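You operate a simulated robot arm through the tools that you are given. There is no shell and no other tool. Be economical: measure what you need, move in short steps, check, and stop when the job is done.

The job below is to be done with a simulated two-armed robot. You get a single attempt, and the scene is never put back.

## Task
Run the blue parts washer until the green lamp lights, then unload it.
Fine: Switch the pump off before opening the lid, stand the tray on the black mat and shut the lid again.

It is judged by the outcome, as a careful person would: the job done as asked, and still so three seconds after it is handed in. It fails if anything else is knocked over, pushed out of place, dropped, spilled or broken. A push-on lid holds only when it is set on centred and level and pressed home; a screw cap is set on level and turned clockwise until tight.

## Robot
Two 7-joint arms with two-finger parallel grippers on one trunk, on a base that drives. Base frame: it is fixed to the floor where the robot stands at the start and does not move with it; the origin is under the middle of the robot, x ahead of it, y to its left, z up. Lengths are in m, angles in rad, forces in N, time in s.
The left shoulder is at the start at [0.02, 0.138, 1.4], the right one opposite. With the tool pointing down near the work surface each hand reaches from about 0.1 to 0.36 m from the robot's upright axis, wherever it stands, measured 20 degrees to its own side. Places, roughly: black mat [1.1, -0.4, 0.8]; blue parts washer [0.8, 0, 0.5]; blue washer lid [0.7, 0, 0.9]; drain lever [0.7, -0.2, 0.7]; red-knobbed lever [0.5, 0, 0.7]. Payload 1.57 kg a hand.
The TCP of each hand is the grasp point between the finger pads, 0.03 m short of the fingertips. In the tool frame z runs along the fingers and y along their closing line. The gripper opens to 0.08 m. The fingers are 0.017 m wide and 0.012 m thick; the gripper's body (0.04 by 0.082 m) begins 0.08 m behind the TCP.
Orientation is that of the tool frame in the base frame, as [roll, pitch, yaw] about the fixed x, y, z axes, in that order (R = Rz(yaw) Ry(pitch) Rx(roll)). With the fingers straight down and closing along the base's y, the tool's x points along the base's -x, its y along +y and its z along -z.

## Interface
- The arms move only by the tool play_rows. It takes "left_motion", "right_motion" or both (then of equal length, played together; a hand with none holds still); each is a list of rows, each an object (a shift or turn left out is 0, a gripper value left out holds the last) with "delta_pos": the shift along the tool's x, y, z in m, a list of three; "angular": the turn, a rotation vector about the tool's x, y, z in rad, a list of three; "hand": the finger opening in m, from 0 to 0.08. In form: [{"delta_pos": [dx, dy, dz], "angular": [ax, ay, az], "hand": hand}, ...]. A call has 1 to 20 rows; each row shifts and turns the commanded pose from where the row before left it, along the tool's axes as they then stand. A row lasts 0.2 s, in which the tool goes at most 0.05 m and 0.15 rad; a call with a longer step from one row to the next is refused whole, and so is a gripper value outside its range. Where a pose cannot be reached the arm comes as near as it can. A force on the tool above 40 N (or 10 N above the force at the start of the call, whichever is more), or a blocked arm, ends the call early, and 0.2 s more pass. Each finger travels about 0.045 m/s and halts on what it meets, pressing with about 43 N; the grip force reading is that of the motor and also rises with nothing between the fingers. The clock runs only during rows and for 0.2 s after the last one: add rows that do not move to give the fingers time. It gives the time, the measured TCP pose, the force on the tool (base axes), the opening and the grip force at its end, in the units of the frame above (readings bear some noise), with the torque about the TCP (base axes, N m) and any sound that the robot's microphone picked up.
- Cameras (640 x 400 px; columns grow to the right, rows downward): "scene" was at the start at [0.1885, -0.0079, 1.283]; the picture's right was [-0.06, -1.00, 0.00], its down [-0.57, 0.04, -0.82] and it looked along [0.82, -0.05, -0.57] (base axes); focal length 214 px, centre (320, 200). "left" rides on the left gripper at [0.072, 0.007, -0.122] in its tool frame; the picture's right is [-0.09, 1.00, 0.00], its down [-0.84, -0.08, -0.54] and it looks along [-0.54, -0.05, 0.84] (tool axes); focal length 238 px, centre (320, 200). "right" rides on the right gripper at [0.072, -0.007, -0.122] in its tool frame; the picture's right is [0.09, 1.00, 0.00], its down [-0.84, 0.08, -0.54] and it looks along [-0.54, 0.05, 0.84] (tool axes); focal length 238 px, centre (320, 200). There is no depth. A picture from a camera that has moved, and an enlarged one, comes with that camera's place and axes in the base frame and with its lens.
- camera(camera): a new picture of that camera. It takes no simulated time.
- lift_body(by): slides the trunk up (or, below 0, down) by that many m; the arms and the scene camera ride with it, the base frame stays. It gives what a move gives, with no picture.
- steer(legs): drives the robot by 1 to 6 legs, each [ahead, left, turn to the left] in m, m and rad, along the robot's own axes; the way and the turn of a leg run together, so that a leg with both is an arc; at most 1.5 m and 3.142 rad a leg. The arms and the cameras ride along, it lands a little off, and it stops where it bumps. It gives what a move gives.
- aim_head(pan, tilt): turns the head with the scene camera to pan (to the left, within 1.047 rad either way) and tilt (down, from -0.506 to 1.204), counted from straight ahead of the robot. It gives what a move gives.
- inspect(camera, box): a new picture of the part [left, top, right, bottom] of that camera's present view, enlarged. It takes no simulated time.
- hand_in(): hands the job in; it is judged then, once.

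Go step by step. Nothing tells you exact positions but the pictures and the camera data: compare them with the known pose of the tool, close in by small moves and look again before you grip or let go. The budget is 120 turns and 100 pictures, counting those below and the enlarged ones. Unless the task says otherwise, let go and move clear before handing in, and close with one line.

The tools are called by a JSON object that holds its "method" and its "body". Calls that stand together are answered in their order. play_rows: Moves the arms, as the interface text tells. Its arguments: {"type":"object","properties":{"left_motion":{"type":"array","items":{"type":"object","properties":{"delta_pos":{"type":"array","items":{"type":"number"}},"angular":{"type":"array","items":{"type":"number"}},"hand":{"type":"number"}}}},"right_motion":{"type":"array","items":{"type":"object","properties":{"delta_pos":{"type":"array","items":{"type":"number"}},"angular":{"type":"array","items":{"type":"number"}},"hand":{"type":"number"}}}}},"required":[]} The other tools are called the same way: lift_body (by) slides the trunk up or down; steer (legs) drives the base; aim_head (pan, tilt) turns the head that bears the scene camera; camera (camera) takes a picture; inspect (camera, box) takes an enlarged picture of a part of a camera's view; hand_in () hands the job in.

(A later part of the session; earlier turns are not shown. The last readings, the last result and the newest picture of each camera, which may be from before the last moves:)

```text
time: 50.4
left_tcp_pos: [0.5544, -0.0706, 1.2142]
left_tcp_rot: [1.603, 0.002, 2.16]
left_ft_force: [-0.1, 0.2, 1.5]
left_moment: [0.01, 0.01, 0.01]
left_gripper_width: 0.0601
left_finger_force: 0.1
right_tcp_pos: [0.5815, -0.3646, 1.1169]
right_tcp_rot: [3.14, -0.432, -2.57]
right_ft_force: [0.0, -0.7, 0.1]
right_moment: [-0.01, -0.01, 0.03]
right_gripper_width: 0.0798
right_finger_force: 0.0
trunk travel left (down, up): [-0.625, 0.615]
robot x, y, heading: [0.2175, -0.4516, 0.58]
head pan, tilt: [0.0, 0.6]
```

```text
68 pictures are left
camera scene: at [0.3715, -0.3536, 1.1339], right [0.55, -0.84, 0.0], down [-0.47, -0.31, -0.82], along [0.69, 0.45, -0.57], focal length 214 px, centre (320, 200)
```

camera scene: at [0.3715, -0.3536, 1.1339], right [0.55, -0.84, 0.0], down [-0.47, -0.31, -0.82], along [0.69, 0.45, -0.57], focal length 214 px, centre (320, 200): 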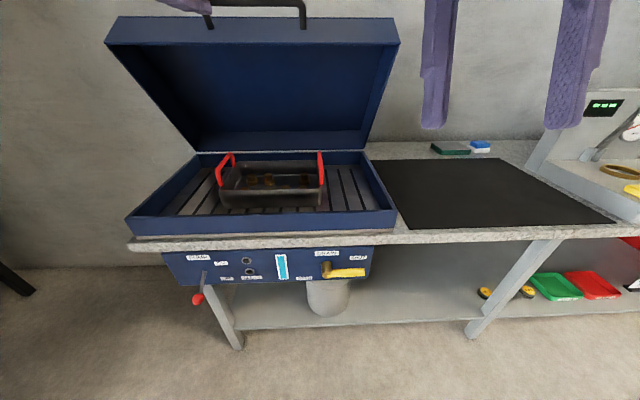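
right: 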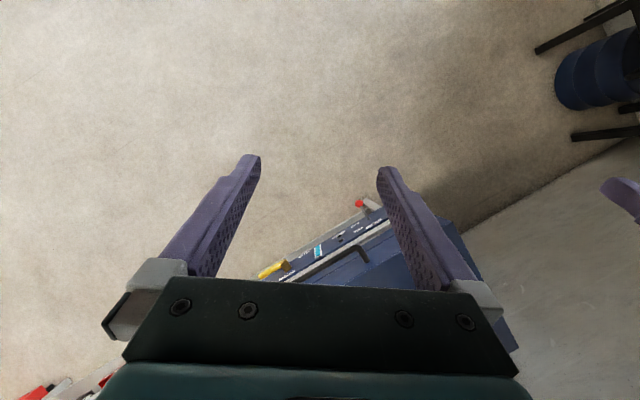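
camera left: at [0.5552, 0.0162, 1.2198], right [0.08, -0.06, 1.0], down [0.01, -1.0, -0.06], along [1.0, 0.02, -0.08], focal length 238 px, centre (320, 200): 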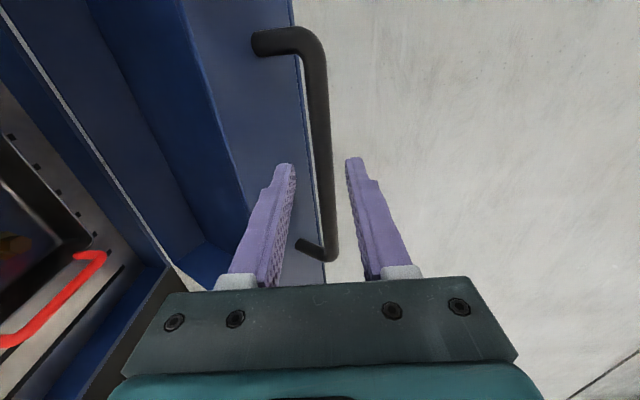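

The lid stays put. I'll roll the left hand back, close it as a pusher and lower it below the lid's rim. At the same time I'll tilt the right hand forward, then drive closer in short legs.

{"method": "play_rows", "body": {"left_motion": [{"delta_pos": [0, -0.035, 0], "hand": 0}, {"delta_pos": [0, -0.035, 0]}, {"delta_pos": [0, -0.035, 0]}, {"angular": [0, 0, -0.15]}, {"angular": [0, 0, -0.15]}, {"angular": [0, 0, -0.15]}, {"angular": [0, 0, -0.15]}, {"angular": [0, 0, -0.15]}, {"angular": [0, 0, -0.15]}, {"angular": [0, 0, -0.15]}, {"angular": [0, 0, -0.15]}, {"angular": [0, 0, -0.15]}, {"angular": [0, 0, -0.15]}, {"angular": [0, 0, -0.07]}], "right_motion": [{}, {}, {}, {"angular": [0, -0.15, 0]}, {"angular": [0, -0.15, 0]}, {"angular": [0, -0.15, 0]}, {"angular": [0, -0.15, 0]}, {"angular": [0, -0.15, 0]}, {"angular": [0, -0.15, 0]}, {"angular": [0, -0.15, 0]}, {"angular": [0, -0.15, 0]}, {}, {}, {}]}}

{"method": "steer", "body": {"legs": [[0.07, 0, 0]]}}

{"method": "camera", "body": {"camera": "scene"}}

```text
time: 53.4
left_tcp_pos: [0.5532, -0.0706, 1.1104]
left_tcp_rot: [-3.086, 1.537, -2.499]
left_ft_force: [-0.3, -0.5, 0.0]
left_moment: [-0.01, -0.03, -0.01]
left_gripper_width: 0.0
left_finger_force: 22.3
right_tcp_pos: [0.5833, -0.3663, 1.1159]
right_tcp_rot: [3.14, 0.766, -2.572]
right_ft_force: [1.6, -0.8, 0.8]
right_moment: [0.0, 0.0, 0.0]
right_gripper_width: 0.08
right_finger_force: 0.2
trunk travel left (down, up): [-0.625, 0.615]
robot x, y, heading: [0.2149, -0.4509, 0.576]
head pan, tilt: [0.0, 0.6]
```

```text
time: 54.4
left_tcp_pos: [0.609, -0.0341, 1.1089]
left_tcp_rot: [3.135, 1.538, -2.561]
left_ft_force: [-0.4, 0.2, 0.1]
left_moment: [0.01, 0.01, 0.03]
left_gripper_width: 0.0002
left_finger_force: 21.4
right_tcp_pos: [0.6404, -0.3284, 1.1158]
right_tcp_rot: [3.141, 0.765, -2.568]
right_ft_force: [-0.1, -0.5, 0.6]
right_moment: [0.01, 0.02, -0.02]
right_gripper_width: 0.08
right_finger_force: 0.1
trunk travel left (down, up): [-0.625, 0.615]
robot x, y, heading: [0.2733, -0.4177, 0.582]
head pan, tilt: [0.0, 0.6]
```

```text
67 pictures are left
camera scene: at [0.4296, -0.3151, 1.134], right [0.55, -0.84, 0.0], down [-0.47, -0.31, -0.83], along [0.69, 0.45, -0.56], focal length 214 px, centre (320, 200)
```

scene: 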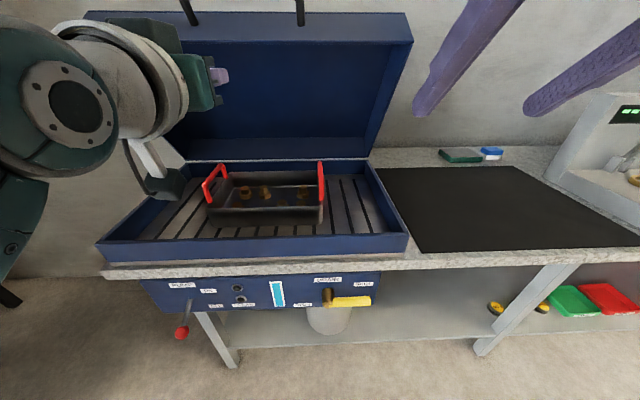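

All is clear. I'll drive another 6 cm and then push the lid from inside with the left hand.

{"method": "steer", "body": {"legs": [[0.06, 0, 0]]}}

{"method": "play_rows", "body": {"left_motion": [{"delta_pos": [0, 0, 0.03]}, {"delta_pos": [0, 0, 0.03]}, {"delta_pos": [0, 0, 0.02]}, {"delta_pos": [0, 0, 0.02]}, {"delta_pos": [0, 0, 0.02]}, {"delta_pos": [0, 0, 0.02]}]}}

{"method": "camera", "body": {"camera": "scene"}}

{"method": "camera", "body": {"camera": "left"}}

```text
time: 55.3
left_tcp_pos: [0.6592, 0.0005, 1.11]
left_tcp_rot: [3.136, 1.536, -2.56]
left_ft_force: [-0.3, 1.0, -0.4]
left_moment: [0.03, 0.0, -0.02]
left_gripper_width: 0.0001
left_finger_force: 21.2
right_tcp_pos: [0.6897, -0.2956, 1.1163]
right_tcp_rot: [3.14, 0.765, -2.569]
right_ft_force: [-0.1, 0.8, -0.6]
right_moment: [-0.01, 0.0, -0.01]
right_gripper_width: 0.0801
right_finger_force: 0.1
trunk travel left (down, up): [-0.625, 0.615]
robot x, y, heading: [0.3182, -0.3841, 0.585]
head pan, tilt: [0.0, 0.6]
```

```text
time: 56.7
left_tcp_pos: [0.7765, 0.0773, 1.1044]
left_tcp_rot: [-3.139, 1.539, -2.552]
left_ft_force: [-0.8, 0.1, -0.5]
left_moment: [-0.02, 0.01, -0.04]
left_gripper_width: 0.0003
left_finger_force: 21.3
right_tcp_pos: [0.6903, -0.2948, 1.1158]
right_tcp_rot: [3.138, 0.768, -2.569]
right_ft_force: [0.2, 0.3, 0.1]
right_moment: [0.0, -0.05, 0.0]
right_gripper_width: 0.08
right_finger_force: 0.1
trunk travel left (down, up): [-0.625, 0.615]
robot x, y, heading: [0.3187, -0.3827, 0.581]
head pan, tilt: [0.0, 0.6]
```

```text
66 pictures are left
camera scene: at [0.4792, -0.2826, 1.1339], right [0.55, -0.84, 0.0], down [-0.47, -0.31, -0.83], along [0.69, 0.45, -0.56], focal length 214 px, centre (320, 200)
```

scene: 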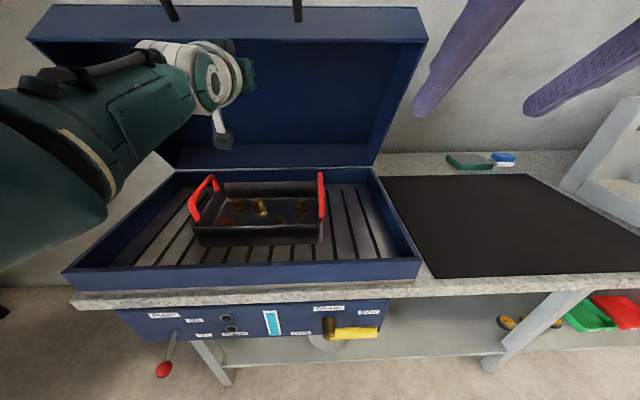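

```text
65 pictures are left
camera left: at [0.6697, 0.0127, 1.0377], right [-0.55, 0.83, 0.09], down [-0.38, -0.35, 0.85], along [0.74, 0.43, 0.51], focal length 238 px, centre (320, 200)
```

left: 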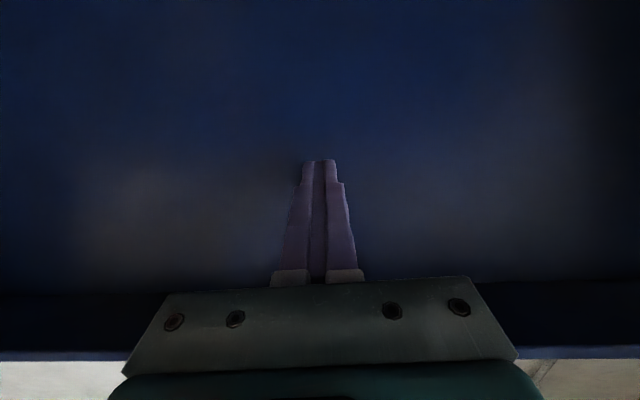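

There's no contact yet and the inner panel is a few centimetres ahead. I'll keep pushing forward.

{"method": "play_rows", "body": {"left_motion": [{"delta_pos": [0, 0, 0.015]}, {"delta_pos": [0, 0, 0.015]}, {"delta_pos": [0, 0, 0.015]}, {"delta_pos": [0, 0, 0.015]}]}}

{"method": "camera", "body": {"camera": "scene"}}

```text
time: 57.7
left_tcp_pos: [0.8015, 0.0942, 1.1047]
left_tcp_rot: [3.115, 1.541, -2.581]
left_ft_force: [-1.2, -1.2, -0.6]
left_moment: [0.02, 0.03, 0.03]
left_gripper_width: 0.0
left_finger_force: 21.6
left hand out of reach, approached as far as the arm can: row 3, 4
right_tcp_pos: [0.6895, -0.2939, 1.1158]
right_tcp_rot: [3.14, 0.763, -2.568]
right_ft_force: [0.5, -0.1, -0.3]
right_moment: [-0.01, 0.04, -0.01]
right_gripper_width: 0.0799
right_finger_force: 0.0
trunk travel left (down, up): [-0.625, 0.615]
robot x, y, heading: [0.3198, -0.3827, 0.582]
head pan, tilt: [0.0, 0.6]
```

```text
64 pictures are left
camera scene: at [0.4789, -0.2827, 1.1339], right [0.55, -0.84, 0.0], down [-0.47, -0.31, -0.82], along [0.69, 0.45, -0.57], focal length 214 px, centre (320, 200)
```

scene: 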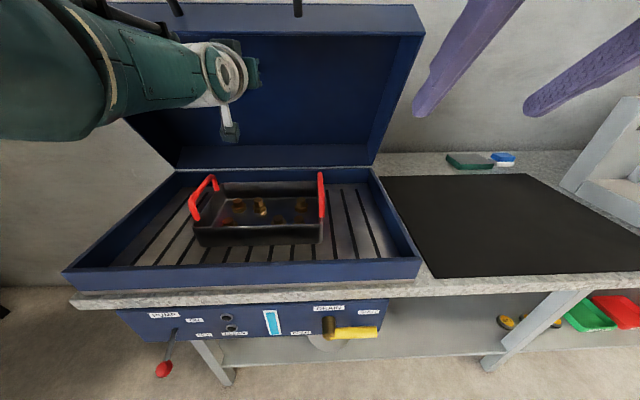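

The left arm is at full stretch, so I'll drive forward and let it push the lid further open.

{"method": "steer", "body": {"legs": [[0.05, 0, 0]]}}

{"method": "camera", "body": {"camera": "scene"}}

```text
time: 58.7
left_tcp_pos: [0.8414, 0.1234, 1.1059]
left_tcp_rot: [3.129, 1.538, -2.564]
left_ft_force: [0.5, 0.6, 0.6]
left_moment: [0.01, -0.01, 0.04]
left_gripper_width: 0.0001
left_finger_force: 21.4
right_tcp_pos: [0.7313, -0.2661, 1.1164]
right_tcp_rot: [3.14, 0.765, -2.567]
right_ft_force: [-0.9, 0.0, 0.1]
right_moment: [0.03, 0.0, -0.01]
right_gripper_width: 0.0801
right_finger_force: 0.1
trunk travel left (down, up): [-0.625, 0.615]
robot x, y, heading: [0.3636, -0.3565, 0.584]
head pan, tilt: [0.0, 0.6]
```

```text
63 pictures are left
camera scene: at [0.5206, -0.255, 1.134], right [0.55, -0.83, 0.0], down [-0.47, -0.31, -0.83], along [0.69, 0.45, -0.56], focal length 214 px, centre (320, 200)
```

scene: 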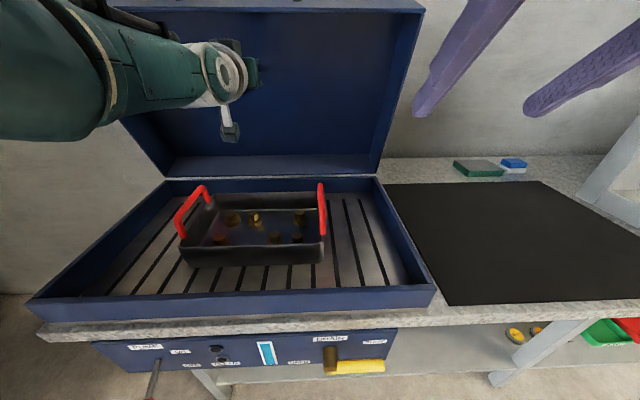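

Still no bump and no tip force, so I'll drive another 4 cm and check.

{"method": "steer", "body": {"legs": [[0.04, 0, 0]]}}

{"method": "aim_head", "body": {"pan": 0, "tilt": 0.2}}

{"method": "camera", "body": {"camera": "scene"}}

```text
time: 59.5
left_tcp_pos: [0.8768, 0.1434, 1.1066]
left_tcp_rot: [3.122, 1.538, -2.572]
left_ft_force: [0.4, 0.1, 0.0]
left_moment: [-0.01, 0.01, 0.03]
left_gripper_width: 0.0
left_finger_force: 21.3
right_tcp_pos: [0.7635, -0.2452, 1.1161]
right_tcp_rot: [3.141, 0.764, -2.567]
right_ft_force: [0.4, 0.3, 0.3]
right_moment: [0.0, -0.02, 0.02]
right_gripper_width: 0.0798
right_finger_force: 0.0
trunk travel left (down, up): [-0.625, 0.615]
robot x, y, heading: [0.3975, -0.3316, 0.578]
head pan, tilt: [0.0, 0.6]
```

```text
time: 60.4
left_tcp_pos: [0.877, 0.1431, 1.1077]
left_tcp_rot: [3.122, 1.539, -2.572]
left_ft_force: [0.6, -0.1, -0.4]
left_moment: [0.03, 0.03, -0.01]
left_gripper_width: 0.0
left_finger_force: 20.5
right_tcp_pos: [0.7649, -0.2436, 1.1157]
right_tcp_rot: [-3.14, 0.764, -2.569]
right_ft_force: [0.5, 0.1, -0.6]
right_moment: [0.01, -0.02, -0.01]
right_gripper_width: 0.0798
right_finger_force: 0.0
trunk travel left (down, up): [-0.625, 0.615]
robot x, y, heading: [0.3979, -0.335, 0.589]
head pan, tilt: [0.0, 0.201]
```

```text
62 pictures are left
camera scene: at [0.5579, -0.2306, 1.1706], right [0.55, -0.84, 0.0], down [-0.17, -0.11, -0.98], along [0.82, 0.54, -0.2], focal length 214 px, centre (320, 200)
```

scene: 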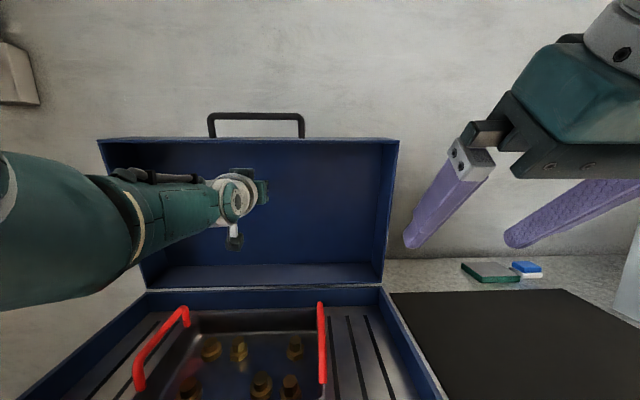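

The lid now stands nearly upright with its handle on top, and there's no force at the tip. I'll retract the left arm and check that the lid stays.

{"method": "play_rows", "body": {"left_motion": [{"delta_pos": [0, 0, -0.04]}, {"delta_pos": [0, 0, -0.045]}, {"delta_pos": [0, 0, -0.045]}, {"delta_pos": [0, 0, -0.045]}, {"delta_pos": [0, 0, -0.045]}, {"delta_pos": [0, 0, -0.04]}]}}

{"method": "camera", "body": {"camera": "scene"}}

{"method": "inspect", "body": {"camera": "scene", "box": [100, 270, 420, 400]}}

```text
time: 61.8
left_tcp_pos: [0.6598, -0.0003, 1.1147]
left_tcp_rot: [3.126, 1.54, -2.569]
left_ft_force: [-0.2, 0.9, 0.2]
left_moment: [0.0, 0.0, 0.01]
left_gripper_width: 0.0
left_finger_force: 20.9
right_tcp_pos: [0.7638, -0.2447, 1.115]
right_tcp_rot: [-3.141, 0.765, -2.566]
right_ft_force: [-0.5, 0.4, 0.1]
right_moment: [-0.01, 0.01, -0.05]
right_gripper_width: 0.0797
right_finger_force: 0.0
trunk travel left (down, up): [-0.625, 0.615]
robot x, y, heading: [0.3951, -0.3341, 0.578]
head pan, tilt: [0.0, 0.201]
```

```text
61 pictures are left
camera scene: at [0.5578, -0.2307, 1.1706], right [0.55, -0.84, 0.0], down [-0.17, -0.11, -0.98], along [0.82, 0.54, -0.2], focal length 214 px, centre (320, 200)
```

scene: 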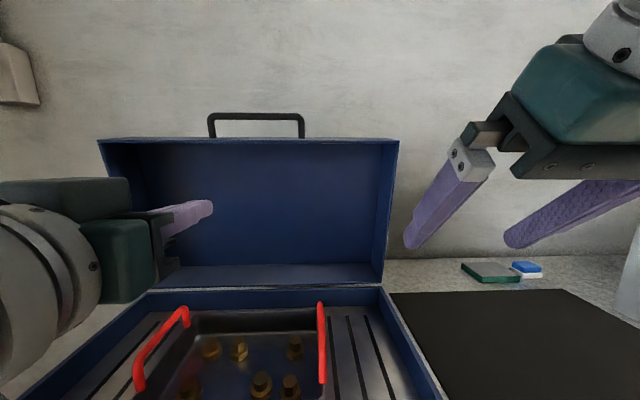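

```text
2.00 times, centred on (260, 335) of scene
camera zoom: at [0.5578, -0.2307, 1.1706], right [0.55, -0.84, 0.0], down [-0.17, -0.11, -0.98], along [0.82, 0.54, -0.2], focal length 429 px, centre (440, -70)
```

zoom: 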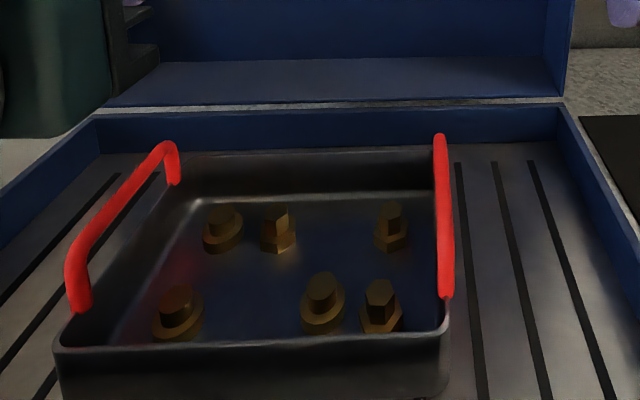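

The lid stays up. The tray holds six brass parts, and its bails run fore and aft with bar tops at z≈0.93: the left one near (0.654, 0.097), the right one near (0.776, -0.090). I'll bring both hands to pre-grasp poses 6 cm above them.

{"method": "play_rows", "body": {"left_motion": [{"angular": [0, 0.13, 0], "hand": 0.07}, {"angular": [0, 0.13, 0]}, {"angular": [0, 0.13, 0]}, {"angular": [0, 0.13, 0]}, {"angular": [0, 0.13, 0]}, {"angular": [0, 0.125, 0]}, {"delta_pos": [0.0101, 0.017, 0.0244]}, {"delta_pos": [0.0101, 0.017, 0.0244]}, {"delta_pos": [0.0101, 0.017, 0.0244]}, {"delta_pos": [0.0101, 0.017, 0.0244]}, {"delta_pos": [0.0101, 0.017, 0.0244]}], "right_motion": [{"hand": 0.07}, {}, {}, {}, {}, {}, {"delta_pos": [0.0035, 0.0246, 0.0308]}, {"delta_pos": [0.0035, 0.0246, 0.0308]}, {"delta_pos": [0.0035, 0.0246, 0.0308]}, {"delta_pos": [0.0035, 0.0246, 0.0308]}, {"delta_pos": [0.0035, 0.0246, 0.0308]}]}}

{"method": "aim_head", "body": {"pan": 0.2, "tilt": 0.6}}

{"method": "camera", "body": {"camera": "scene"}}

{"method": "camera", "body": {"camera": "left"}}

{"method": "camera", "body": {"camera": "right"}}

```text
time: 64.2
left_tcp_pos: [0.6514, 0.0967, 0.9909]
left_tcp_rot: [-3.14, 0.764, -2.554]
left_ft_force: [0.2, 0.0, -0.5]
left_moment: [-0.01, -0.01, 0.01]
left_gripper_width: 0.0699
left_finger_force: 0.0
right_tcp_pos: [0.7783, -0.0882, 0.9914]
right_tcp_rot: [3.142, 0.767, -2.566]
right_ft_force: [-0.3, 0.6, 0.7]
right_moment: [0.0, 0.01, 0.02]
right_gripper_width: 0.0699
right_finger_force: 0.0
trunk travel left (down, up): [-0.625, 0.615]
robot x, y, heading: [0.4, -0.3366, 0.583]
head pan, tilt: [0.0, 0.201]
```

```text
time: 65.1
left_tcp_pos: [0.6526, 0.0969, 0.9906]
left_tcp_rot: [3.141, 0.764, -2.553]
left_ft_force: [0.4, -0.5, 0.6]
left_moment: [0.02, 0.0, 0.0]
left_gripper_width: 0.0699
left_finger_force: 0.1
right_tcp_pos: [0.778, -0.087, 0.9912]
right_tcp_rot: [3.141, 0.764, -2.568]
right_ft_force: [0.5, -0.5, -0.3]
right_moment: [-0.02, 0.0, -0.01]
right_gripper_width: 0.0697
right_finger_force: 0.1
trunk travel left (down, up): [-0.625, 0.615]
robot x, y, heading: [0.3977, -0.3308, 0.583]
head pan, tilt: [0.201, 0.6]
```

```text
59 pictures are left
camera scene: at [0.5428, -0.2195, 1.134], right [0.7, -0.71, 0.0], down [-0.4, -0.4, -0.83], along [0.59, 0.58, -0.56], focal length 214 px, centre (320, 200)
```

scene: 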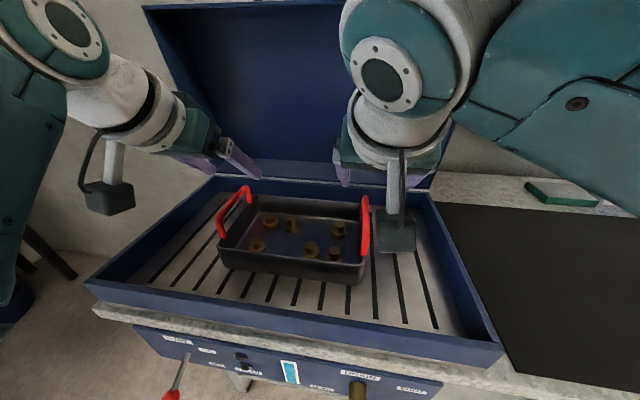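

```text
58 pictures are left
camera left: at [0.5352, 0.0245, 1.0294], right [-0.5, 0.87, 0.06], down [0.23, 0.06, 0.97], along [0.84, 0.5, -0.23], focal length 238 px, centre (320, 200)
```

left: 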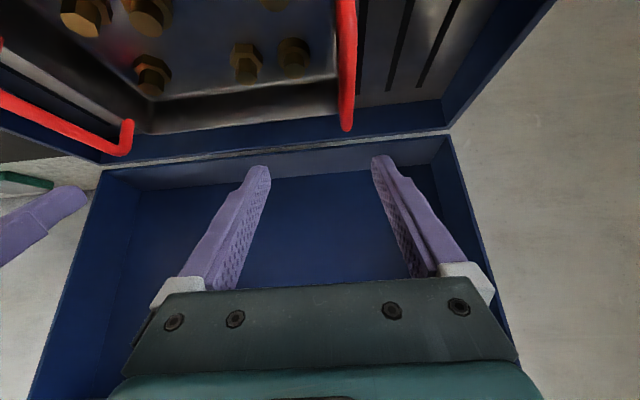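

```text
57 pictures are left
camera right: at [0.6677, -0.1678, 1.0298], right [-0.6, 0.8, -0.06], down [0.15, 0.19, 0.97], along [0.79, 0.57, -0.23], focal length 238 px, centre (320, 200)
```

right: 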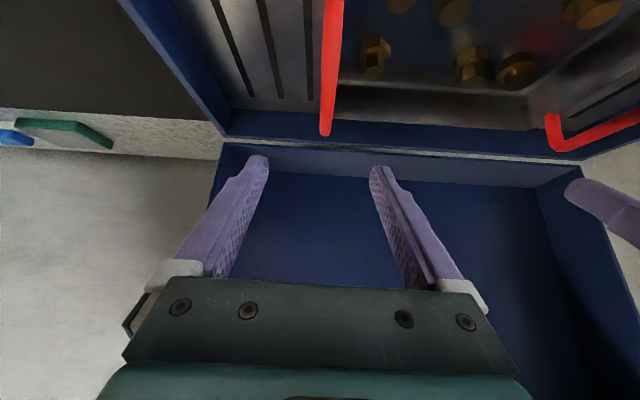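

The hand cameras refine the bails: the bars are at z≈0.905, the left centred at (0.659, 0.129) and the right at (0.793, -0.076). I'll align and go halfway down, then look again.

{"method": "play_rows", "body": {"left_motion": [{"delta_pos": [0, 0.0229, 0]}, {"delta_pos": [0.01, 0, 0.019]}, {"delta_pos": [0.01, 0, 0.019]}], "right_motion": [{"delta_pos": [0, 0.0015, 0]}, {"delta_pos": [0.011, 0, 0.018]}, {"delta_pos": [0.011, 0, 0.018]}]}}

{"method": "camera", "body": {"camera": "left"}}

{"method": "camera", "body": {"camera": "right"}}

{"method": "camera", "body": {"camera": "scene"}}

```text
time: 65.9
left_tcp_pos: [0.6506, 0.1221, 0.9503]
left_tcp_rot: [3.14, 0.767, -2.553]
left_ft_force: [0.4, -0.2, 0.3]
left_moment: [-0.01, 0.01, 0.0]
left_gripper_width: 0.07
left_finger_force: 0.1
right_tcp_pos: [0.7844, -0.0824, 0.9496]
right_tcp_rot: [-3.141, 0.764, -2.568]
right_ft_force: [-0.3, 0.0, 0.3]
right_moment: [-0.03, 0.01, 0.02]
right_gripper_width: 0.07
right_finger_force: 0.1
trunk travel left (down, up): [-0.625, 0.615]
robot x, y, heading: [0.3964, -0.3335, 0.58]
head pan, tilt: [0.201, 0.6]
```

```text
56 pictures are left
camera left: at [0.5327, 0.0506, 0.9888], right [-0.5, 0.86, 0.06], down [0.23, 0.06, 0.97], along [0.84, 0.5, -0.23], focal length 238 px, centre (320, 200)
```

left: 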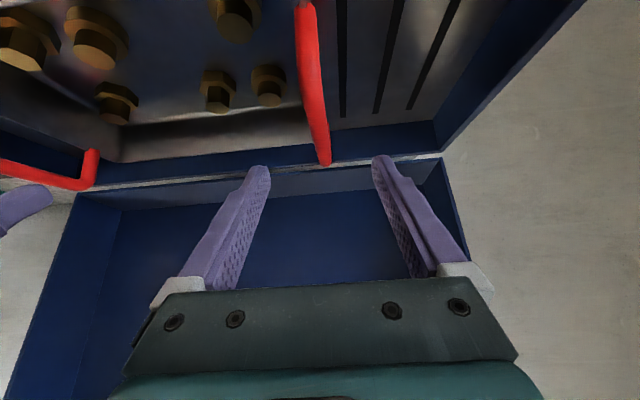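

```text
55 pictures are left
camera right: at [0.6732, -0.1622, 0.9881], right [-0.6, 0.8, -0.06], down [0.15, 0.19, 0.97], along [0.79, 0.57, -0.23], focal length 238 px, centre (320, 200)
```

right: 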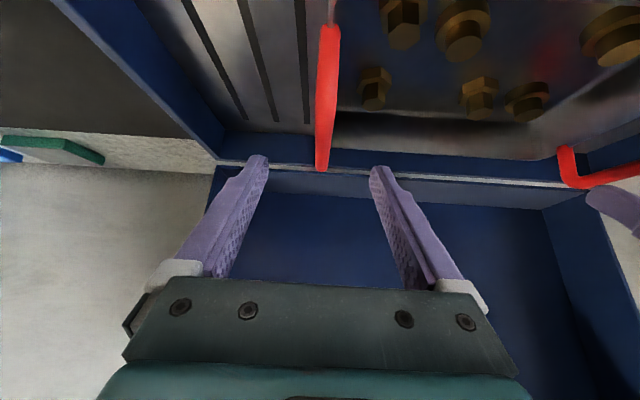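

```text
54 pictures are left
camera scene: at [0.5427, -0.2195, 1.1339], right [0.71, -0.71, 0.0], down [-0.4, -0.4, -0.83], along [0.58, 0.58, -0.57], focal length 214 px, centre (320, 200)
```

scene: 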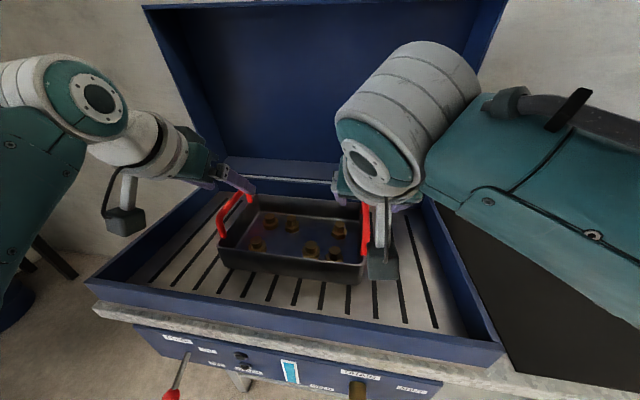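

Both bars are centred between the fingers. I'll lower the rest of the way and close both hands.

{"method": "play_rows", "body": {"left_motion": [{"delta_pos": [0.01, 0.002, 0.019]}, {"delta_pos": [0.01, 0, 0.019]}, {"hand": 0}, {}, {}, {}, {}], "right_motion": [{"delta_pos": [0.011, 0, 0.0185]}, {"delta_pos": [0.011, 0, 0.0185]}, {"hand": 0}, {}, {}, {}, {}]}}

{"method": "camera", "body": {"camera": "left"}}

{"method": "camera", "body": {"camera": "right"}}

```text
time: 67.5
left_tcp_pos: [0.659, 0.131, 0.9091]
left_tcp_rot: [-3.141, 0.764, -2.552]
left_ft_force: [3.2, 1.0, -0.6]
left_moment: [-0.09, 0.18, 0.61]
left_gripper_width: 0.0123
left_finger_force: 28.4
right_tcp_pos: [0.7902, -0.0773, 0.9094]
right_tcp_rot: [3.141, 0.763, -2.565]
right_ft_force: [-2.3, -2.0, -1.1]
right_moment: [0.17, -0.08, 0.64]
right_gripper_width: 0.0126
right_finger_force: 28.3
trunk travel left (down, up): [-0.625, 0.615]
robot x, y, heading: [0.3983, -0.3342, 0.576]
head pan, tilt: [0.201, 0.6]
```

```text
53 pictures are left
camera left: at [0.5422, 0.0591, 0.9469], right [-0.5, 0.86, 0.06], down [0.23, 0.06, 0.97], along [0.84, 0.5, -0.23], focal length 238 px, centre (320, 200)
```

left: 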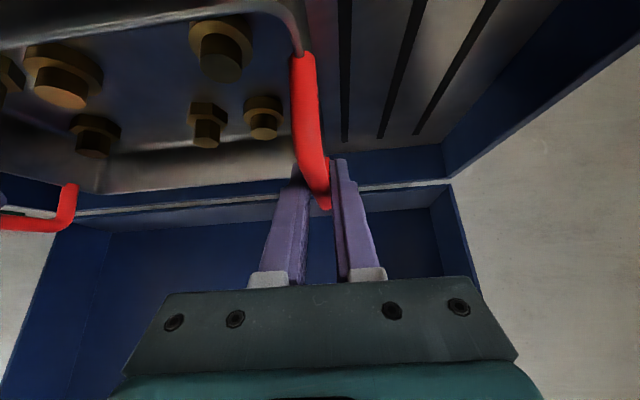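

```text
52 pictures are left
camera right: at [0.6802, -0.1571, 0.9467], right [-0.6, 0.8, -0.06], down [0.15, 0.19, 0.97], along [0.79, 0.57, -0.23], focal length 238 px, centre (320, 200)
```

right: 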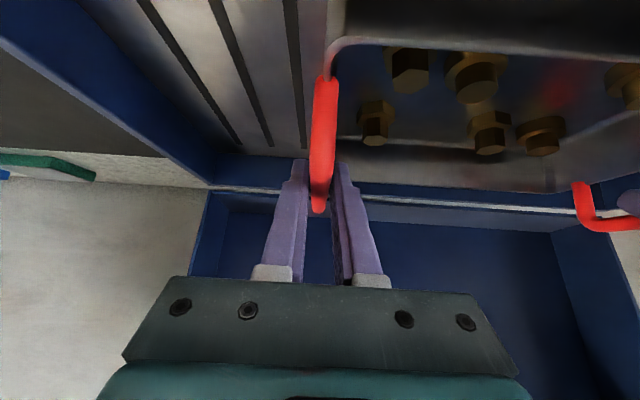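

Both bails are gripped at about 12 mm. I'll lift the tray level with the trunk, a little at first.

{"method": "lift_body", "body": {"by": 0.04}}

{"method": "camera", "body": {"camera": "scene"}}

```text
time: 68.3
left_tcp_pos: [0.6588, 0.1297, 0.948]
left_tcp_rot: [-3.141, 0.765, -2.553]
left_ft_force: [5.6, 2.4, -5.9]
left_moment: [-0.06, 0.14, 0.76]
left_gripper_width: 0.0124
left_finger_force: 28.9
right_tcp_pos: [0.7895, -0.0788, 0.9468]
right_tcp_rot: [3.141, 0.763, -2.568]
right_ft_force: [-6.0, -1.6, -5.5]
right_moment: [0.0, 0.01, 0.77]
right_gripper_width: 0.0126
right_finger_force: 29.5
trunk travel left (down, up): [-0.665, 0.575]
robot x, y, heading: [0.3916, -0.3337, 0.579]
head pan, tilt: [0.201, 0.6]
```

```text
51 pictures are left
camera scene: at [0.5422, -0.2201, 1.1737], right [0.71, -0.71, 0.0], down [-0.4, -0.4, -0.82], along [0.58, 0.58, -0.57], focal length 214 px, centre (320, 200)
```

scene: 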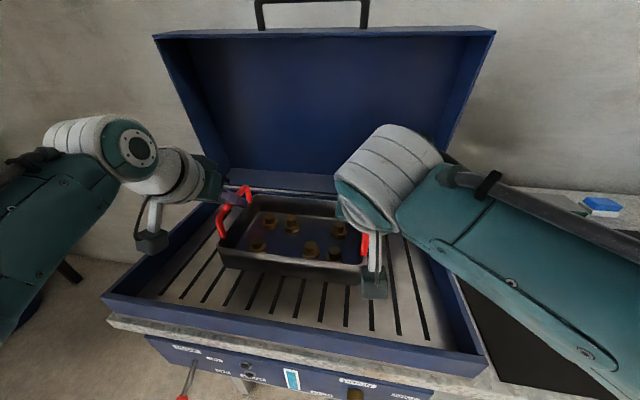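

The tray is level and weighs about 1.15 kg in total. I'll lift it 11 cm further, back off a little and slide right toward the mat.

{"method": "lift_body", "body": {"by": 0.11}}

{"method": "steer", "body": {"legs": [[-0.08, 0, 0], [0, -0.25, 0]]}}

{"method": "aim_head", "body": {"pan": -0.1, "tilt": 0.7}}

{"method": "camera", "body": {"camera": "scene"}}

```text
time: 69.7
left_tcp_pos: [0.6587, 0.1299, 1.0577]
left_tcp_rot: [3.141, 0.762, -2.553]
left_ft_force: [6.4, 0.0, -5.6]
left_moment: [0.14, -0.2, 0.76]
left_gripper_width: 0.0122
left_finger_force: 29.6
right_tcp_pos: [0.7908, -0.0777, 1.0583]
right_tcp_rot: [3.141, 0.764, -2.566]
right_ft_force: [-6.5, -1.0, -5.0]
right_moment: [-0.23, 0.36, 0.75]
right_gripper_width: 0.0126
right_finger_force: 29.6
trunk travel left (down, up): [-0.775, 0.465]
robot x, y, heading: [0.3944, -0.3313, 0.583]
head pan, tilt: [0.201, 0.6]
```

```text
time: 72.2
left_tcp_pos: [0.7271, -0.1225, 1.0584]
left_tcp_rot: [-3.141, 0.762, -2.554]
left_ft_force: [6.7, 0.5, -5.6]
left_moment: [-0.13, 0.21, 0.68]
left_gripper_width: 0.0125
left_finger_force: 29.5
right_tcp_pos: [0.8598, -0.3302, 1.0599]
right_tcp_rot: [3.138, 0.763, -2.569]
right_ft_force: [-6.5, -1.2, -5.7]
right_moment: [0.14, -0.03, 0.79]
right_gripper_width: 0.0128
right_finger_force: 29.7
trunk travel left (down, up): [-0.775, 0.465]
robot x, y, heading: [0.467, -0.5843, 0.58]
head pan, tilt: [0.201, 0.6]
```

```text
time: 73.0
left_tcp_pos: [0.7276, -0.1212, 1.0589]
left_tcp_rot: [-3.141, 0.764, -2.553]
left_ft_force: [6.5, 3.6, -5.3]
left_moment: [-0.09, 0.07, 0.78]
left_gripper_width: 0.0121
left_finger_force: 29.2
right_tcp_pos: [0.8592, -0.3308, 1.0588]
right_tcp_rot: [-3.141, 0.763, -2.568]
right_ft_force: [-4.8, -3.3, -5.4]
right_moment: [0.03, 0.0, 0.82]
right_gripper_width: 0.0127
right_finger_force: 29.5
trunk travel left (down, up): [-0.775, 0.465]
robot x, y, heading: [0.4667, -0.5831, 0.579]
head pan, tilt: [-0.099, 0.7]
```

```text
50 pictures are left
camera scene: at [0.624, -0.4948, 1.2751], right [0.46, -0.89, 0.0], down [-0.57, -0.3, -0.76], along [0.68, 0.35, -0.64], focal length 214 px, centre (320, 200)
```

scene: 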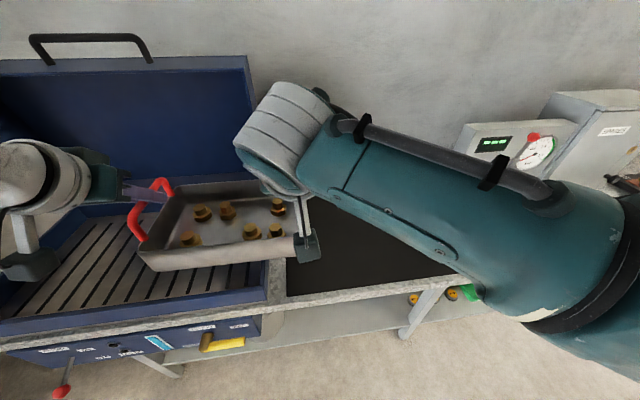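

The carry is stable. I'll slide the remaining 0.27 m right, then look before going forward.

{"method": "steer", "body": {"legs": [[0, -0.27, 0]]}}

{"method": "camera", "body": {"camera": "scene"}}

{"method": "aim_head", "body": {"pan": -0.7, "tilt": 0.5}}

{"method": "camera", "body": {"camera": "scene"}}

```text
time: 74.9
left_tcp_pos: [0.8781, -0.3505, 1.0579]
left_tcp_rot: [3.141, 0.763, -2.559]
left_ft_force: [6.2, 2.3, -5.6]
left_moment: [0.06, -0.07, 0.76]
left_gripper_width: 0.0122
left_finger_force: 29.9
right_tcp_pos: [1.0098, -0.5596, 1.0589]
right_tcp_rot: [3.14, 0.766, -2.572]
right_ft_force: [-4.9, -3.3, -5.0]
right_moment: [-0.12, 0.19, 0.75]
right_gripper_width: 0.0126
right_finger_force: 29.6
trunk travel left (down, up): [-0.775, 0.465]
robot x, y, heading: [0.6145, -0.8108, 0.571]
head pan, tilt: [-0.099, 0.7]
```

```text
49 pictures are left
camera scene: at [0.773, -0.7229, 1.2751], right [0.46, -0.89, 0.0], down [-0.57, -0.3, -0.76], along [0.68, 0.35, -0.64], focal length 214 px, centre (320, 200)
```

scene: 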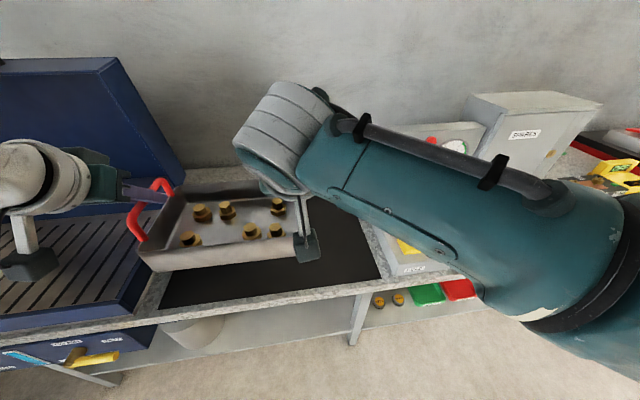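

```text
time: 75.9
left_tcp_pos: [0.8773, -0.35, 1.0579]
left_tcp_rot: [3.141, 0.763, -2.557]
left_ft_force: [4.5, 3.4, -5.4]
left_moment: [0.06, -0.05, 0.74]
left_gripper_width: 0.012
left_finger_force: 29.1
right_tcp_pos: [1.0098, -0.5596, 1.0576]
right_tcp_rot: [3.139, 0.762, -2.573]
right_ft_force: [-5.2, -3.5, -5.1]
right_moment: [-0.15, 0.15, 0.74]
right_gripper_width: 0.0125
right_finger_force: 29.0
trunk travel left (down, up): [-0.775, 0.465]
robot x, y, heading: [0.6125, -0.813, 0.577]
head pan, tilt: [-0.7, 0.499]
```

```text
48 pictures are left
camera scene: at [0.7878, -0.773, 1.2928], right [-0.12, -0.99, 0.0], down [-0.48, 0.06, -0.88], along [0.87, -0.11, -0.48], focal length 214 px, centre (320, 200)
```

scene: 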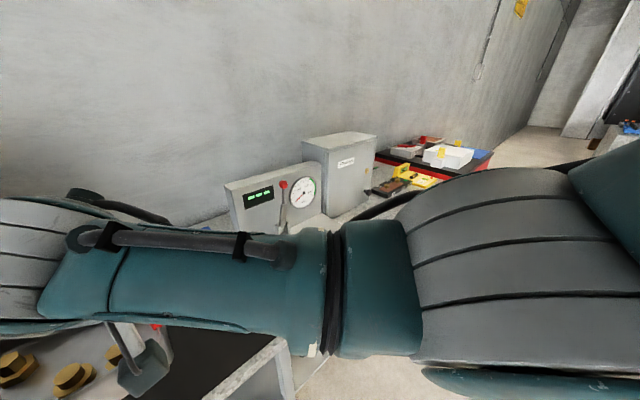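

The path looks clear and the tray is laterally over the mat. I'll go forward 11 cm, lower most of the way and look.

{"method": "steer", "body": {"legs": [[0.11, 0, 0]]}}

{"method": "lift_body", "body": {"by": -0.12}}

{"method": "aim_head", "body": {"pan": 0, "tilt": 0.8}}

{"method": "camera", "body": {"camera": "scene"}}

{"method": "camera", "body": {"camera": "left"}}

```text
time: 77.1
left_tcp_pos: [0.9682, -0.2918, 1.0576]
left_tcp_rot: [3.141, 0.764, -2.557]
left_ft_force: [5.4, 4.1, -5.4]
left_moment: [0.23, -0.25, 0.82]
left_gripper_width: 0.0121
left_finger_force: 29.6
right_tcp_pos: [1.0981, -0.5002, 1.058]
right_tcp_rot: [3.14, 0.764, -2.572]
right_ft_force: [-5.1, -3.6, -5.7]
right_moment: [-0.29, 0.4, 0.73]
right_gripper_width: 0.0127
right_finger_force: 29.3
trunk travel left (down, up): [-0.775, 0.465]
robot x, y, heading: [0.7062, -0.7553, 0.578]
head pan, tilt: [-0.7, 0.499]
```

```text
time: 78.6
left_tcp_pos: [0.9679, -0.2913, 0.9382]
left_tcp_rot: [-3.141, 0.761, -2.557]
left_ft_force: [6.2, 3.4, -5.8]
left_moment: [0.21, -0.24, 0.77]
left_gripper_width: 0.0122
left_finger_force: 28.9
right_tcp_pos: [1.0984, -0.5009, 0.9381]
right_tcp_rot: [-3.141, 0.762, -2.57]
right_ft_force: [-6.0, -3.7, -5.4]
right_moment: [-0.26, 0.33, 0.72]
right_gripper_width: 0.0124
right_finger_force: 29.8
trunk travel left (down, up): [-0.655, 0.585]
robot x, y, heading: [0.7045, -0.7528, 0.583]
head pan, tilt: [-0.7, 0.499]
```

```text
time: 79.7
left_tcp_pos: [0.9674, -0.2922, 0.9362]
left_tcp_rot: [-3.141, 0.762, -2.559]
left_ft_force: [5.5, 3.1, -5.0]
left_moment: [0.2, -0.19, 0.75]
left_gripper_width: 0.0122
left_finger_force: 29.0
right_tcp_pos: [1.0986, -0.5003, 0.9377]
right_tcp_rot: [3.141, 0.763, -2.571]
right_ft_force: [-5.3, -3.2, -5.4]
right_moment: [-0.21, 0.3, 0.72]
right_gripper_width: 0.0124
right_finger_force: 29.6
trunk travel left (down, up): [-0.655, 0.585]
robot x, y, heading: [0.7043, -0.758, 0.575]
head pan, tilt: [0.0, 0.799]
```

```text
47 pictures are left
camera scene: at [0.8553, -0.6593, 1.1469], right [0.54, -0.84, 0.0], down [-0.6, -0.39, -0.7], along [0.58, 0.38, -0.72], focal length 214 px, centre (320, 200)
```

scene: 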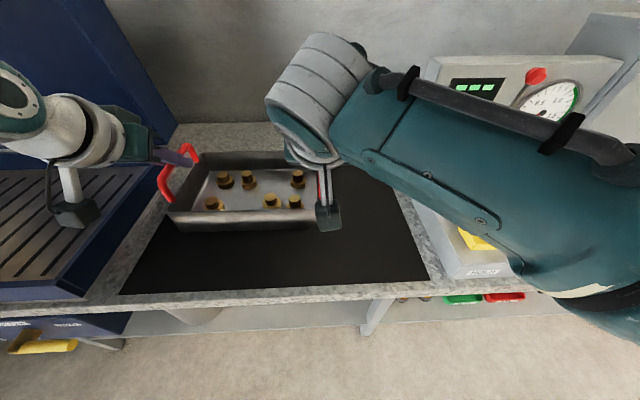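

```text
46 pictures are left
camera left: at [0.8508, -0.3626, 0.9764], right [-0.49, 0.87, 0.06], down [0.24, 0.06, 0.97], along [0.84, 0.49, -0.24], focal length 238 px, centre (320, 200)
```

left: 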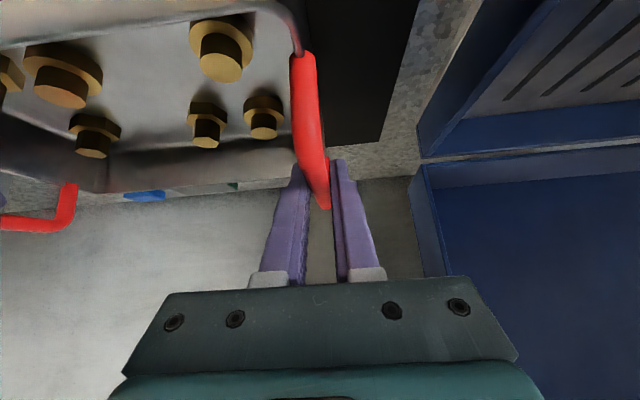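

The tray hangs inside the mat's outline. I'll lower with the arms only, in small steps, until the load comes off.

{"method": "play_rows", "body": {"left_motion": [{"delta_pos": [0.0048, 0, 0.0051]}, {"delta_pos": [0.0048, 0, 0.0051]}, {"delta_pos": [0.0048, 0, 0.0051]}, {"delta_pos": [0.0048, 0, 0.0051]}, {"delta_pos": [0.0048, 0, 0.0051]}], "right_motion": [{"delta_pos": [0.0048, 0, 0.0051]}, {"delta_pos": [0.0048, 0, 0.0051]}, {"delta_pos": [0.0048, 0, 0.0051]}, {"delta_pos": [0.0048, 0, 0.0051]}, {"delta_pos": [0.0048, 0, 0.0051]}]}}

{"method": "camera", "body": {"camera": "scene"}}

```text
time: 80.9
left_tcp_pos: [0.9701, -0.2901, 0.9027]
left_tcp_rot: [3.141, 0.761, -2.557]
left_ft_force: [5.6, 1.8, -6.1]
left_moment: [0.0, 0.09, 0.72]
left_gripper_width: 0.0121
left_finger_force: 29.5
right_tcp_pos: [1.0993, -0.4998, 0.9029]
right_tcp_rot: [3.141, 0.762, -2.571]
right_ft_force: [-4.4, -1.0, -5.6]
right_moment: [-0.02, 0.12, 0.72]
right_gripper_width: 0.0126
right_finger_force: 29.5
trunk travel left (down, up): [-0.655, 0.585]
robot x, y, heading: [0.7059, -0.7565, 0.58]
head pan, tilt: [0.0, 0.799]
```

```text
45 pictures are left
camera scene: at [0.8552, -0.6593, 1.1468], right [0.55, -0.84, 0.0], down [-0.6, -0.39, -0.7], along [0.58, 0.38, -0.72], focal length 214 px, centre (320, 200)
```

scene: 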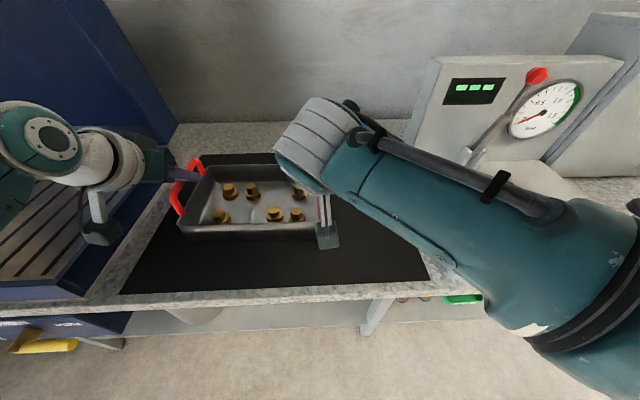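

It's still hanging, so I'll continue in finer steps.

{"method": "play_rows", "body": {"left_motion": [{"delta_pos": [0.0028, 0, 0.0029]}, {"delta_pos": [0.0028, 0, 0.0029]}, {"delta_pos": [0.0028, 0, 0.0029]}, {"delta_pos": [0.0014, 0, 0.0014]}], "right_motion": [{"delta_pos": [0.0028, 0, 0.0029]}, {"delta_pos": [0.0028, 0, 0.0029]}, {"delta_pos": [0.0028, 0, 0.0029]}, {"delta_pos": [0.0014, 0, 0.0014]}]}}

{"method": "inspect", "body": {"camera": "scene", "box": [100, 130, 440, 310]}}

```text
time: 81.9
left_tcp_pos: [0.9715, -0.2889, 0.8925]
left_tcp_rot: [3.14, 0.77, -2.559]
left_ft_force: [-8.6, -2.2, 23.8]
left_moment: [0.03, 0.02, 0.74]
left_gripper_width: 0.0122
left_finger_force: 29.4
right_tcp_pos: [1.1022, -0.498, 0.8917]
right_tcp_rot: [3.139, 0.77, -2.571]
right_ft_force: [-1.9, -9.3, 25.9]
right_moment: [-0.01, 0.04, 0.77]
right_gripper_width: 0.0129
right_finger_force: 29.7
trunk travel left (down, up): [-0.655, 0.585]
robot x, y, heading: [0.7018, -0.7525, 0.58]
head pan, tilt: [0.0, 0.799]
```

```text
1.88 times, centred on (270, 220) of scene
camera zoom: at [0.8568, -0.6578, 1.1476], right [0.55, -0.84, 0.0], down [-0.6, -0.39, -0.7], along [0.59, 0.38, -0.72], focal length 404 px, centre (414, 162)
```

zoom: 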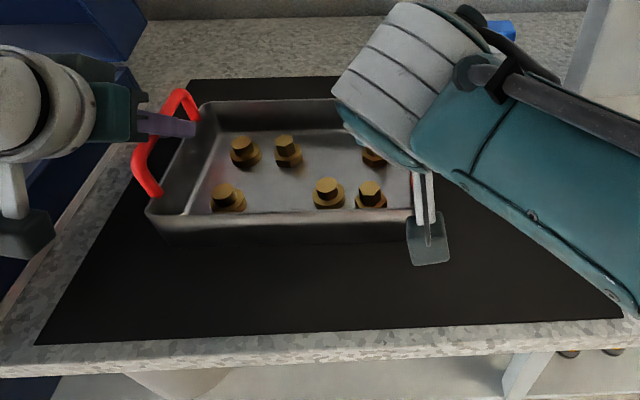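

The tray has touched down and the hands are pressing slightly. I'll ease up 3 mm, open both hands and withdraw.

{"method": "play_rows", "body": {"left_motion": [{"delta_pos": [-0.0024, 0, -0.0025]}, {"hand": 0.06}, {}, {}, {"delta_pos": [-0.0138, 0, -0.0145]}, {"delta_pos": [-0.0138, 0, -0.0145]}, {"delta_pos": [-0.0207, 0, -0.0217]}, {"delta_pos": [-0.0207, 0, -0.0217]}, {"delta_pos": [-0.0207, 0, -0.0217]}], "right_motion": [{"delta_pos": [-0.0024, 0, -0.0025]}, {"hand": 0.06}, {}, {}, {"delta_pos": [-0.0138, 0, -0.0145]}, {"delta_pos": [-0.0138, 0, -0.0145]}, {"delta_pos": [-0.0207, 0, -0.0217]}, {"delta_pos": [-0.0207, 0, -0.0217]}, {"delta_pos": [-0.0207, 0, -0.0217]}]}}

{"method": "camera", "body": {"camera": "scene"}}

```text
time: 83.9
left_tcp_pos: [0.9721, -0.289, 1.0224]
left_tcp_rot: [3.141, 0.762, -2.56]
left_ft_force: [0.8, 0.4, 0.1]
left_moment: [-0.02, -0.01, 0.01]
left_gripper_width: 0.0599
left_finger_force: 0.2
right_tcp_pos: [1.1072, -0.5069, 1.0187]
right_tcp_rot: [-3.119, 0.759, -2.57]
right_ft_force: [0.6, -0.1, -0.3]
right_moment: [0.01, 0.0, 0.02]
right_gripper_width: 0.0602
right_finger_force: 0.1
trunk travel left (down, up): [-0.655, 0.585]
robot x, y, heading: [0.7036, -0.7576, 0.576]
head pan, tilt: [0.0, 0.799]
```

```text
43 pictures are left
camera scene: at [0.8562, -0.6564, 1.1496], right [0.56, -0.83, 0.0], down [-0.57, -0.39, -0.72], along [0.59, 0.41, -0.69], focal length 214 px, centre (320, 200)
```

scene: 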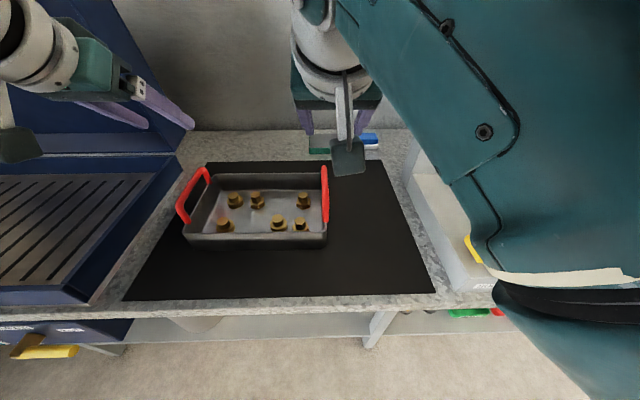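

The tray stands on the mat with all six parts and both hands are clear. I'll raise the trunk, back off and return left toward the lid, drawing the right hand in.

{"method": "lift_body", "body": {"by": 0.1}}

{"method": "steer", "body": {"legs": [[-0.2, 0, 0], [0, 0.45, 0]]}}

{"method": "aim_head", "body": {"pan": 0, "tilt": 0.4}}

{"method": "camera", "body": {"camera": "scene"}}

```text
time: 85.2
left_tcp_pos: [0.9703, -0.2889, 1.1231]
left_tcp_rot: [3.138, 0.763, -2.559]
left_ft_force: [0.0, 0.2, 0.2]
left_moment: [0.0, 0.0, 0.0]
left_gripper_width: 0.0601
left_finger_force: 0.0
right_tcp_pos: [1.1061, -0.5046, 1.1197]
right_tcp_rot: [-3.121, 0.764, -2.566]
right_ft_force: [-0.9, 1.1, 1.0]
right_moment: [0.02, -0.01, 0.03]
right_gripper_width: 0.06
right_finger_force: 0.0
trunk travel left (down, up): [-0.755, 0.485]
robot x, y, heading: [0.7052, -0.7504, 0.578]
head pan, tilt: [0.0, 0.799]
```

```text
time: 89.2
left_tcp_pos: [0.5499, -0.0142, 1.1225]
left_tcp_rot: [3.141, 0.762, -2.56]
left_ft_force: [0.2, 0.5, 0.4]
left_moment: [0.0, -0.01, -0.01]
left_gripper_width: 0.06
left_finger_force: 0.1
right_tcp_pos: [0.6836, -0.2284, 1.1195]
right_tcp_rot: [-3.126, 0.765, -2.568]
right_ft_force: [-1.2, -0.4, -0.7]
right_moment: [0.0, -0.01, -0.01]
right_gripper_width: 0.0599
right_finger_force: 0.1
trunk travel left (down, up): [-0.755, 0.485]
robot x, y, heading: [0.2831, -0.4779, 0.574]
head pan, tilt: [0.0, 0.799]
```

```text
time: 90.1
left_tcp_pos: [0.5504, -0.0162, 1.1228]
left_tcp_rot: [3.141, 0.762, -2.56]
left_ft_force: [-0.6, 0.4, -0.3]
left_moment: [0.01, 0.06, 0.01]
left_gripper_width: 0.0598
left_finger_force: 0.0
right_tcp_pos: [0.6835, -0.2281, 1.1205]
right_tcp_rot: [-3.129, 0.765, -2.568]
right_ft_force: [0.4, -0.2, 0.1]
right_moment: [0.0, -0.06, 0.01]
right_gripper_width: 0.0601
right_finger_force: 0.1
trunk travel left (down, up): [-0.755, 0.485]
robot x, y, heading: [0.2883, -0.4783, 0.573]
head pan, tilt: [0.0, 0.4]
```

```text
42 pictures are left
camera scene: at [0.4455, -0.3765, 1.2821], right [0.55, -0.84, 0.0], down [-0.33, -0.21, -0.92], along [0.77, 0.5, -0.39], focal length 214 px, centre (320, 200)
```

scene: 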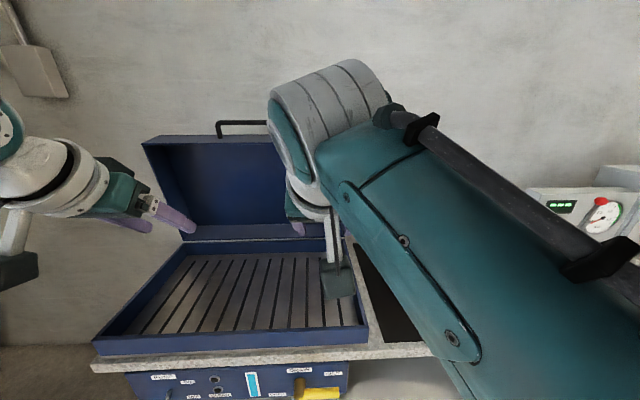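

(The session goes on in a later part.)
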